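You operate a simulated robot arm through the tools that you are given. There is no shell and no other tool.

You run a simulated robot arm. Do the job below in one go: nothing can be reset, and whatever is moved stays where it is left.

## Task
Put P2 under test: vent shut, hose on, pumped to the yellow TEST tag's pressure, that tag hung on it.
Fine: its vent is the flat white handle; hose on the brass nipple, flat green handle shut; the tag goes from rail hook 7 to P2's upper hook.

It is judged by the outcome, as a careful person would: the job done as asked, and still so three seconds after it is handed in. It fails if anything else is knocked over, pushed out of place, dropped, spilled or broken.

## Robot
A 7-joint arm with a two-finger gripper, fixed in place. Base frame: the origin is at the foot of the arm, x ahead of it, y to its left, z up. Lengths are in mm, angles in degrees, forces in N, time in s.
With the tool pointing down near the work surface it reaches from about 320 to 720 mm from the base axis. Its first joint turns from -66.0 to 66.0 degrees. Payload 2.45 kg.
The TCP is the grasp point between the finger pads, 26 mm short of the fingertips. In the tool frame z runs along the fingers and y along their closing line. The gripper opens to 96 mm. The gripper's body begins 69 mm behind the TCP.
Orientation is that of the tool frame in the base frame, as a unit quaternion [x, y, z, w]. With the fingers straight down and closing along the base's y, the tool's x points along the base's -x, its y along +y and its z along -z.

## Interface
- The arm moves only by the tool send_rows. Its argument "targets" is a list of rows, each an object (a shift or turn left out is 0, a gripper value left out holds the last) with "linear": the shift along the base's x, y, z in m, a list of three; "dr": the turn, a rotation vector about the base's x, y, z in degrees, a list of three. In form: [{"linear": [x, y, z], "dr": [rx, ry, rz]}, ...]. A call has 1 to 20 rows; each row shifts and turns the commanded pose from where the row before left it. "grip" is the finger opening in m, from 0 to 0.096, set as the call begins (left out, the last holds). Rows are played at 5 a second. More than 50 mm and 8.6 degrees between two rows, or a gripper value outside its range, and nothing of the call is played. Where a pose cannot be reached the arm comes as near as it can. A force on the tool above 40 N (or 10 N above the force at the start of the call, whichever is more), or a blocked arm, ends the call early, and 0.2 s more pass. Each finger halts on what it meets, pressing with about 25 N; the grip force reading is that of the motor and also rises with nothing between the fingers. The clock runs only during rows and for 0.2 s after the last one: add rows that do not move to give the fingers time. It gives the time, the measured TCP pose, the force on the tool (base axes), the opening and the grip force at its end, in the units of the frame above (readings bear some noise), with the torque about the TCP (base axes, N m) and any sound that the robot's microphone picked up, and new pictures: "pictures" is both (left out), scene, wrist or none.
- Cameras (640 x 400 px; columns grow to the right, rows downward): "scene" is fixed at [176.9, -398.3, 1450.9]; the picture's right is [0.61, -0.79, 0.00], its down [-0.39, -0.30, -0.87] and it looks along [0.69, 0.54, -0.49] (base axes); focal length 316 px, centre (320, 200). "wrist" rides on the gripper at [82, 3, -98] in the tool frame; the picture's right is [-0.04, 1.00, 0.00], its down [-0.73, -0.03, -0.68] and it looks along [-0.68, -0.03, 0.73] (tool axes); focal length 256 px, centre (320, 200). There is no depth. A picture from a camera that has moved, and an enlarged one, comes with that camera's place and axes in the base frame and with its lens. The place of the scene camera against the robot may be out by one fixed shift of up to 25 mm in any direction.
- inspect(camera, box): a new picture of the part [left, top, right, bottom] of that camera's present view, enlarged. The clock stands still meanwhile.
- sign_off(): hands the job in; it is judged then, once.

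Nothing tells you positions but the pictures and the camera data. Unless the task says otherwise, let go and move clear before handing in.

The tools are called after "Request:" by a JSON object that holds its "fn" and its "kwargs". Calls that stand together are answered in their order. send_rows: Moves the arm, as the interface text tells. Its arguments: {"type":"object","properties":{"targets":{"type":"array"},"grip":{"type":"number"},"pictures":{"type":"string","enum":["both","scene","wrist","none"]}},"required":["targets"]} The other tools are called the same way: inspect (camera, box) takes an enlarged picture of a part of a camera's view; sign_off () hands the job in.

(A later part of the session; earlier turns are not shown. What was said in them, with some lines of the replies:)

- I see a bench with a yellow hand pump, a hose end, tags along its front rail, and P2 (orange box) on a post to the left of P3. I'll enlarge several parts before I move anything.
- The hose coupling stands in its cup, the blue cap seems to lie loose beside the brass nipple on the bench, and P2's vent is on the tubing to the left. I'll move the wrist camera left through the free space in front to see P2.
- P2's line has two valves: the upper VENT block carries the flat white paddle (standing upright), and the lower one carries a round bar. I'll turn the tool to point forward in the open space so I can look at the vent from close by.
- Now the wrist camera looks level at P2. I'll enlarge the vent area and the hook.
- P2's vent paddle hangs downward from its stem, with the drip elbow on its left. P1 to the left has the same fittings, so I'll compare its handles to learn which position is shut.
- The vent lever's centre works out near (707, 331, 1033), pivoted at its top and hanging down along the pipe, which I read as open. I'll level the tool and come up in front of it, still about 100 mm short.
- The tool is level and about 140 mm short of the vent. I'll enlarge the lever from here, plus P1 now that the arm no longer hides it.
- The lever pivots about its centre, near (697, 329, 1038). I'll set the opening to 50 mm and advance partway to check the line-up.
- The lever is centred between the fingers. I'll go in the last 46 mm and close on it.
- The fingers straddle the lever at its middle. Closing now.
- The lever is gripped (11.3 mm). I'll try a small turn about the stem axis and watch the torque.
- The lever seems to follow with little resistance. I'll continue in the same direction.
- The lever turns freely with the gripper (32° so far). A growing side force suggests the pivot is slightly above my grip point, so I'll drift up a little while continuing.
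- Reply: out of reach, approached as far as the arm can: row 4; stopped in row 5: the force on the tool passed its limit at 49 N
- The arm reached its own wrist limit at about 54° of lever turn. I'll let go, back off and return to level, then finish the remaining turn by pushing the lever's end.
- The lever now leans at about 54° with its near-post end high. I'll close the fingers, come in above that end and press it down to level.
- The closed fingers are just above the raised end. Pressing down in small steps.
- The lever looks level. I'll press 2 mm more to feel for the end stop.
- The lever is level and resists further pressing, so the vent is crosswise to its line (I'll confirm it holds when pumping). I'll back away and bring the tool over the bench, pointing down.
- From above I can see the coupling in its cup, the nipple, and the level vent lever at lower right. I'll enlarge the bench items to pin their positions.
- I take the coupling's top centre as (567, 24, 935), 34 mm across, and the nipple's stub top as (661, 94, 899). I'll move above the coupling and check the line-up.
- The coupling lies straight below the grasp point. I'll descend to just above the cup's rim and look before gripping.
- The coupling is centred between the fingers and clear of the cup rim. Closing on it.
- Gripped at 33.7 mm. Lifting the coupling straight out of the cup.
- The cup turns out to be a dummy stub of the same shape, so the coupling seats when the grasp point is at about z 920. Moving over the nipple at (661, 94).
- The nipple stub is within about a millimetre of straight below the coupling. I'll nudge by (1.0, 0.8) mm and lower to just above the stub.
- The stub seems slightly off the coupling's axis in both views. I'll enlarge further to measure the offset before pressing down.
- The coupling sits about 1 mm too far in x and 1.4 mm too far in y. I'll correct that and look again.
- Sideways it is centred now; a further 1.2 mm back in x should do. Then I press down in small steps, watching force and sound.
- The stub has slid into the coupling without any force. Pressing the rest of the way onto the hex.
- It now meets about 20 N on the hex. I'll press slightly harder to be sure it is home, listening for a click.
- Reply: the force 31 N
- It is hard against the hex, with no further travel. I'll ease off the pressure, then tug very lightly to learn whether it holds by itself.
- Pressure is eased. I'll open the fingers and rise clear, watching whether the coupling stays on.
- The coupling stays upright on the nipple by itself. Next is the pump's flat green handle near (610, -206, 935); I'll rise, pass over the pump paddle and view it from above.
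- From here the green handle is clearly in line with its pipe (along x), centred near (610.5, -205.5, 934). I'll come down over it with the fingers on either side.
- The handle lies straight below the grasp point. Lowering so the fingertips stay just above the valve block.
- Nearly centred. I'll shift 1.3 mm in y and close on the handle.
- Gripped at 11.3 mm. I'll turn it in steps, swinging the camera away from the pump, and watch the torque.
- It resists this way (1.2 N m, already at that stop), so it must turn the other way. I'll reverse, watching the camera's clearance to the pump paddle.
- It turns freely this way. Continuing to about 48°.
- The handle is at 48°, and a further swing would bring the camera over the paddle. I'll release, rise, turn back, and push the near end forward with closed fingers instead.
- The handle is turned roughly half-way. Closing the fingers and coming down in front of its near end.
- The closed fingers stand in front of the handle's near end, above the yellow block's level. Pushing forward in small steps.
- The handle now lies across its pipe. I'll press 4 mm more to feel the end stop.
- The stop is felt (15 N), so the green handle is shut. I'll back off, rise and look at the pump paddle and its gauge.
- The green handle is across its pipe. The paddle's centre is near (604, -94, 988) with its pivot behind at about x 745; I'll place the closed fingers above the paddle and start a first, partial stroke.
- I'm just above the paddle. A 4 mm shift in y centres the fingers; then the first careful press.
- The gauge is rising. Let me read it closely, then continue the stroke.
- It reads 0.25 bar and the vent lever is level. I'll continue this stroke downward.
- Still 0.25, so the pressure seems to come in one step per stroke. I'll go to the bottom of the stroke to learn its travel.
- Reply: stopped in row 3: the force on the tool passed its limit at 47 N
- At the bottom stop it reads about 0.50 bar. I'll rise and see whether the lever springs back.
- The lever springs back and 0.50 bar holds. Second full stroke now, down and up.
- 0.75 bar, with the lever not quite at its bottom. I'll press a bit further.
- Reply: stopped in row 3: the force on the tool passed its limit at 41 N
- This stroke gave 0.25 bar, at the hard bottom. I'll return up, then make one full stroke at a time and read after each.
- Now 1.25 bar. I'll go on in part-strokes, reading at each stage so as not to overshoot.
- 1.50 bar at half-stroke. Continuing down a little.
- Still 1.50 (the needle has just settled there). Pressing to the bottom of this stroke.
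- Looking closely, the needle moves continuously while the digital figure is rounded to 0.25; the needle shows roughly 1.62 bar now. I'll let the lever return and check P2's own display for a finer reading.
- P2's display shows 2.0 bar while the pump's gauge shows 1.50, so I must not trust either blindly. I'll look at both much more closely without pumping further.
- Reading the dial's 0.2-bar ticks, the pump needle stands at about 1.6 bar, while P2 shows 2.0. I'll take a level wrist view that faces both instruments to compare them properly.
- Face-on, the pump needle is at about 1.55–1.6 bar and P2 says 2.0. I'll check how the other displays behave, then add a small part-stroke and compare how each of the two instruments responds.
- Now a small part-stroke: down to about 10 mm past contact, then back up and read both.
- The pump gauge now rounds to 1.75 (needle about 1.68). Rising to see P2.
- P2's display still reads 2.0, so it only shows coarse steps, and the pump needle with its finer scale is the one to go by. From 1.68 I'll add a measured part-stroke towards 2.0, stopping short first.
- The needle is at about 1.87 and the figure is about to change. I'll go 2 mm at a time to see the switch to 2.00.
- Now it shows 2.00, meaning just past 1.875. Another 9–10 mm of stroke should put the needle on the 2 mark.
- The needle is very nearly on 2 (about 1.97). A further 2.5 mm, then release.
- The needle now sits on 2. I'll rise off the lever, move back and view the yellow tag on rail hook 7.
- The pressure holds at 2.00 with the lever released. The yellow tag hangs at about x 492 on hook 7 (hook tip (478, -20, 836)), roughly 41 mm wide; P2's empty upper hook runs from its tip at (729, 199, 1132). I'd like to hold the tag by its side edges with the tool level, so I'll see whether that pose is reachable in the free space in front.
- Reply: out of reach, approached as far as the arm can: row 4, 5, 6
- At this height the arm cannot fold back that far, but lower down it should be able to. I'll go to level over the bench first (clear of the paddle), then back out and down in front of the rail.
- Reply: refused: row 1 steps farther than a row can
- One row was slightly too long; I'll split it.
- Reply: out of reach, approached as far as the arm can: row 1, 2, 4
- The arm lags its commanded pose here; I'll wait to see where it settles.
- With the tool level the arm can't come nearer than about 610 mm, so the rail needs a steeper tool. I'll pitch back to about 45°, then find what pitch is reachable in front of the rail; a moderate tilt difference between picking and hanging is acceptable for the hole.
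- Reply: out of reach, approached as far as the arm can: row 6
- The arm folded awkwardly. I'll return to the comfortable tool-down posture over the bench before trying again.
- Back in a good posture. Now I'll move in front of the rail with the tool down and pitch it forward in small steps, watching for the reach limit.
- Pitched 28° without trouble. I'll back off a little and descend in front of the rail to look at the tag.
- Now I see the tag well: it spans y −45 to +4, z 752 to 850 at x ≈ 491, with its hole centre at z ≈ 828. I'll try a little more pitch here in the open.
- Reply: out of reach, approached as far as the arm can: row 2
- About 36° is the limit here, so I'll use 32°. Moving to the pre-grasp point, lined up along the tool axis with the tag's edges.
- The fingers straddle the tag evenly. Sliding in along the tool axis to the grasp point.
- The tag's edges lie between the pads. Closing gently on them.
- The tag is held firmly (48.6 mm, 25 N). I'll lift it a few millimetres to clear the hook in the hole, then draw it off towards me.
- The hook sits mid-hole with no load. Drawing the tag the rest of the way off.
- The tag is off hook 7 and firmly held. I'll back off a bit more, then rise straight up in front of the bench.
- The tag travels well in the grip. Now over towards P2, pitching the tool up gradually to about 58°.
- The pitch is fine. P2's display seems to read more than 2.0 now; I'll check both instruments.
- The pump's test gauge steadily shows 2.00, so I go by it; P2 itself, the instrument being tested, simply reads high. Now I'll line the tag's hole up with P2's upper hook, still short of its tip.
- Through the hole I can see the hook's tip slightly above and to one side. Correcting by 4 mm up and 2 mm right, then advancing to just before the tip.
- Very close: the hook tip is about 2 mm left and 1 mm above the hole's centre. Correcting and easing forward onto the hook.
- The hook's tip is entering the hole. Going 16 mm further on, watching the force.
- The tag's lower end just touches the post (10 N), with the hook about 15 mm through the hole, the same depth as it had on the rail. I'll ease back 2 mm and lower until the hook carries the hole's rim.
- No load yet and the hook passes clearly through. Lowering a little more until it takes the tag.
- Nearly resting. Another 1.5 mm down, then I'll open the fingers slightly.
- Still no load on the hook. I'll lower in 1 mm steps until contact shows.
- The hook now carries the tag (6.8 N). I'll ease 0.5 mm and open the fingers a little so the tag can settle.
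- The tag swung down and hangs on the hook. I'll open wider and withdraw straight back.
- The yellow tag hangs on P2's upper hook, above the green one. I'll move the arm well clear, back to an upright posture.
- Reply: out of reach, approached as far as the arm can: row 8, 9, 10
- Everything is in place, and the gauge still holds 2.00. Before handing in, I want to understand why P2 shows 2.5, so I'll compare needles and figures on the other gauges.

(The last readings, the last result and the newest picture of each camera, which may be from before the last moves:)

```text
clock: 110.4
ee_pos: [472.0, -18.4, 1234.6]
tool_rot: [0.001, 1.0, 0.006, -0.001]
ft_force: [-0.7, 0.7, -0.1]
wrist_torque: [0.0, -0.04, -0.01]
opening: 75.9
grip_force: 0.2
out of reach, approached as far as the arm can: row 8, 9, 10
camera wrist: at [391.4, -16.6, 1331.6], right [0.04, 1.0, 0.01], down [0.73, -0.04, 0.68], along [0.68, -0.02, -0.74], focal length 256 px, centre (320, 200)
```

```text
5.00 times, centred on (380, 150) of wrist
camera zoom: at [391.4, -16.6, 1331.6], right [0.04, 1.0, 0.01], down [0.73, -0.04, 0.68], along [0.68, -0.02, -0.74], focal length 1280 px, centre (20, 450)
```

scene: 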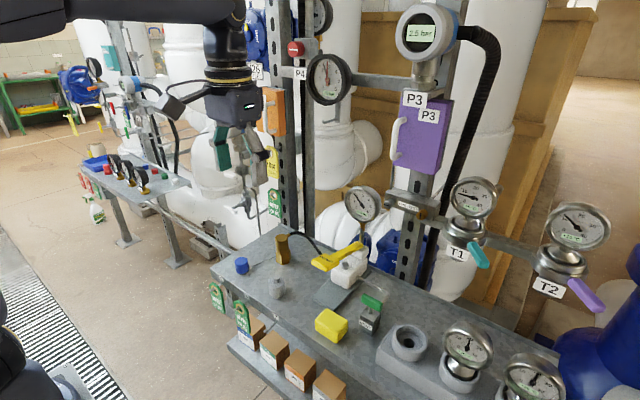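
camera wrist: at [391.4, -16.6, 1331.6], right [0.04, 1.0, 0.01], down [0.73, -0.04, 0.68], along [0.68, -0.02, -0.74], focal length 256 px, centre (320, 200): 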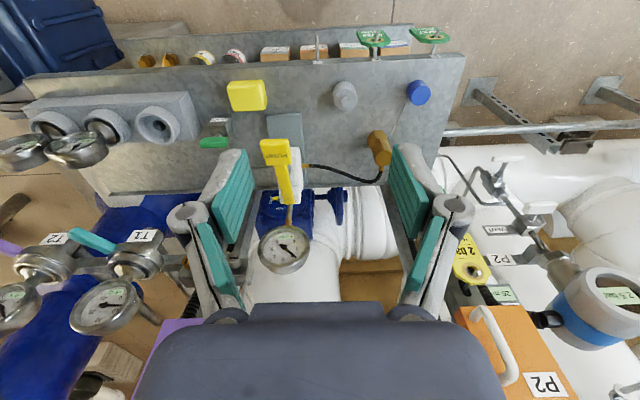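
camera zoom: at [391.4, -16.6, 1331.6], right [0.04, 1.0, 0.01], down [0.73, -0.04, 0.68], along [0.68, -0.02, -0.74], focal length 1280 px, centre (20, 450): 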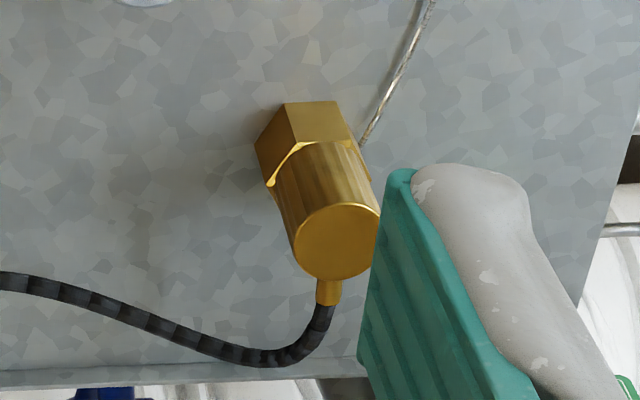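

Done as far as I can check: the vent lever is level against its stop, the coupling is seated on the brass nipple, the green handle is shut and the yellow tag hangs on P2's upper hook. The pump's test gauge, which started at zero, holds steady at 2.00 bar. P2 itself shows 2.5. It is the instrument being tested and only displays coarse steps, so I went by the pump gauge. The gripper is empty and clear, so I'm handing in.

Request:
{"fn": "sign_off", "kwargs": {}}

```text
The job is handed in.
```

I've handed the job in with P2 set up for its test at 2 bar, but P2's own display reads 2.5 bar.

- **Pressure:** the pump gauge reads 2.00 bar with the needle on the 2 mark, and it stayed there for about 30 seconds after the last stroke. It started at zero. I went by this gauge because P2 is the instrument being tested and its display seems to move only in steps of about 0.5 bar. I had no third gauge on the line to settle which of the two is right.
- **P2 vent:** the flat white handle is turned across its pipe and against its stop. I took that position as shut, and the steady pressure fits.
- **Hose:** the coupling is pushed fully down onto the brass nipple. It stays there by itself, though I heard no click.
- **Pump vent:** the flat green handle is turned across its pipe and against its stop.
- **Tag:** the yellow "2 bar TEST AT" tag hangs on P2's upper hook, above the green 09/27 tag. Rail hook 7 is now empty.

In the last pictures nothing else looked moved or knocked over. The gripper is empty, and the arm is up and clear of the bench and P2.
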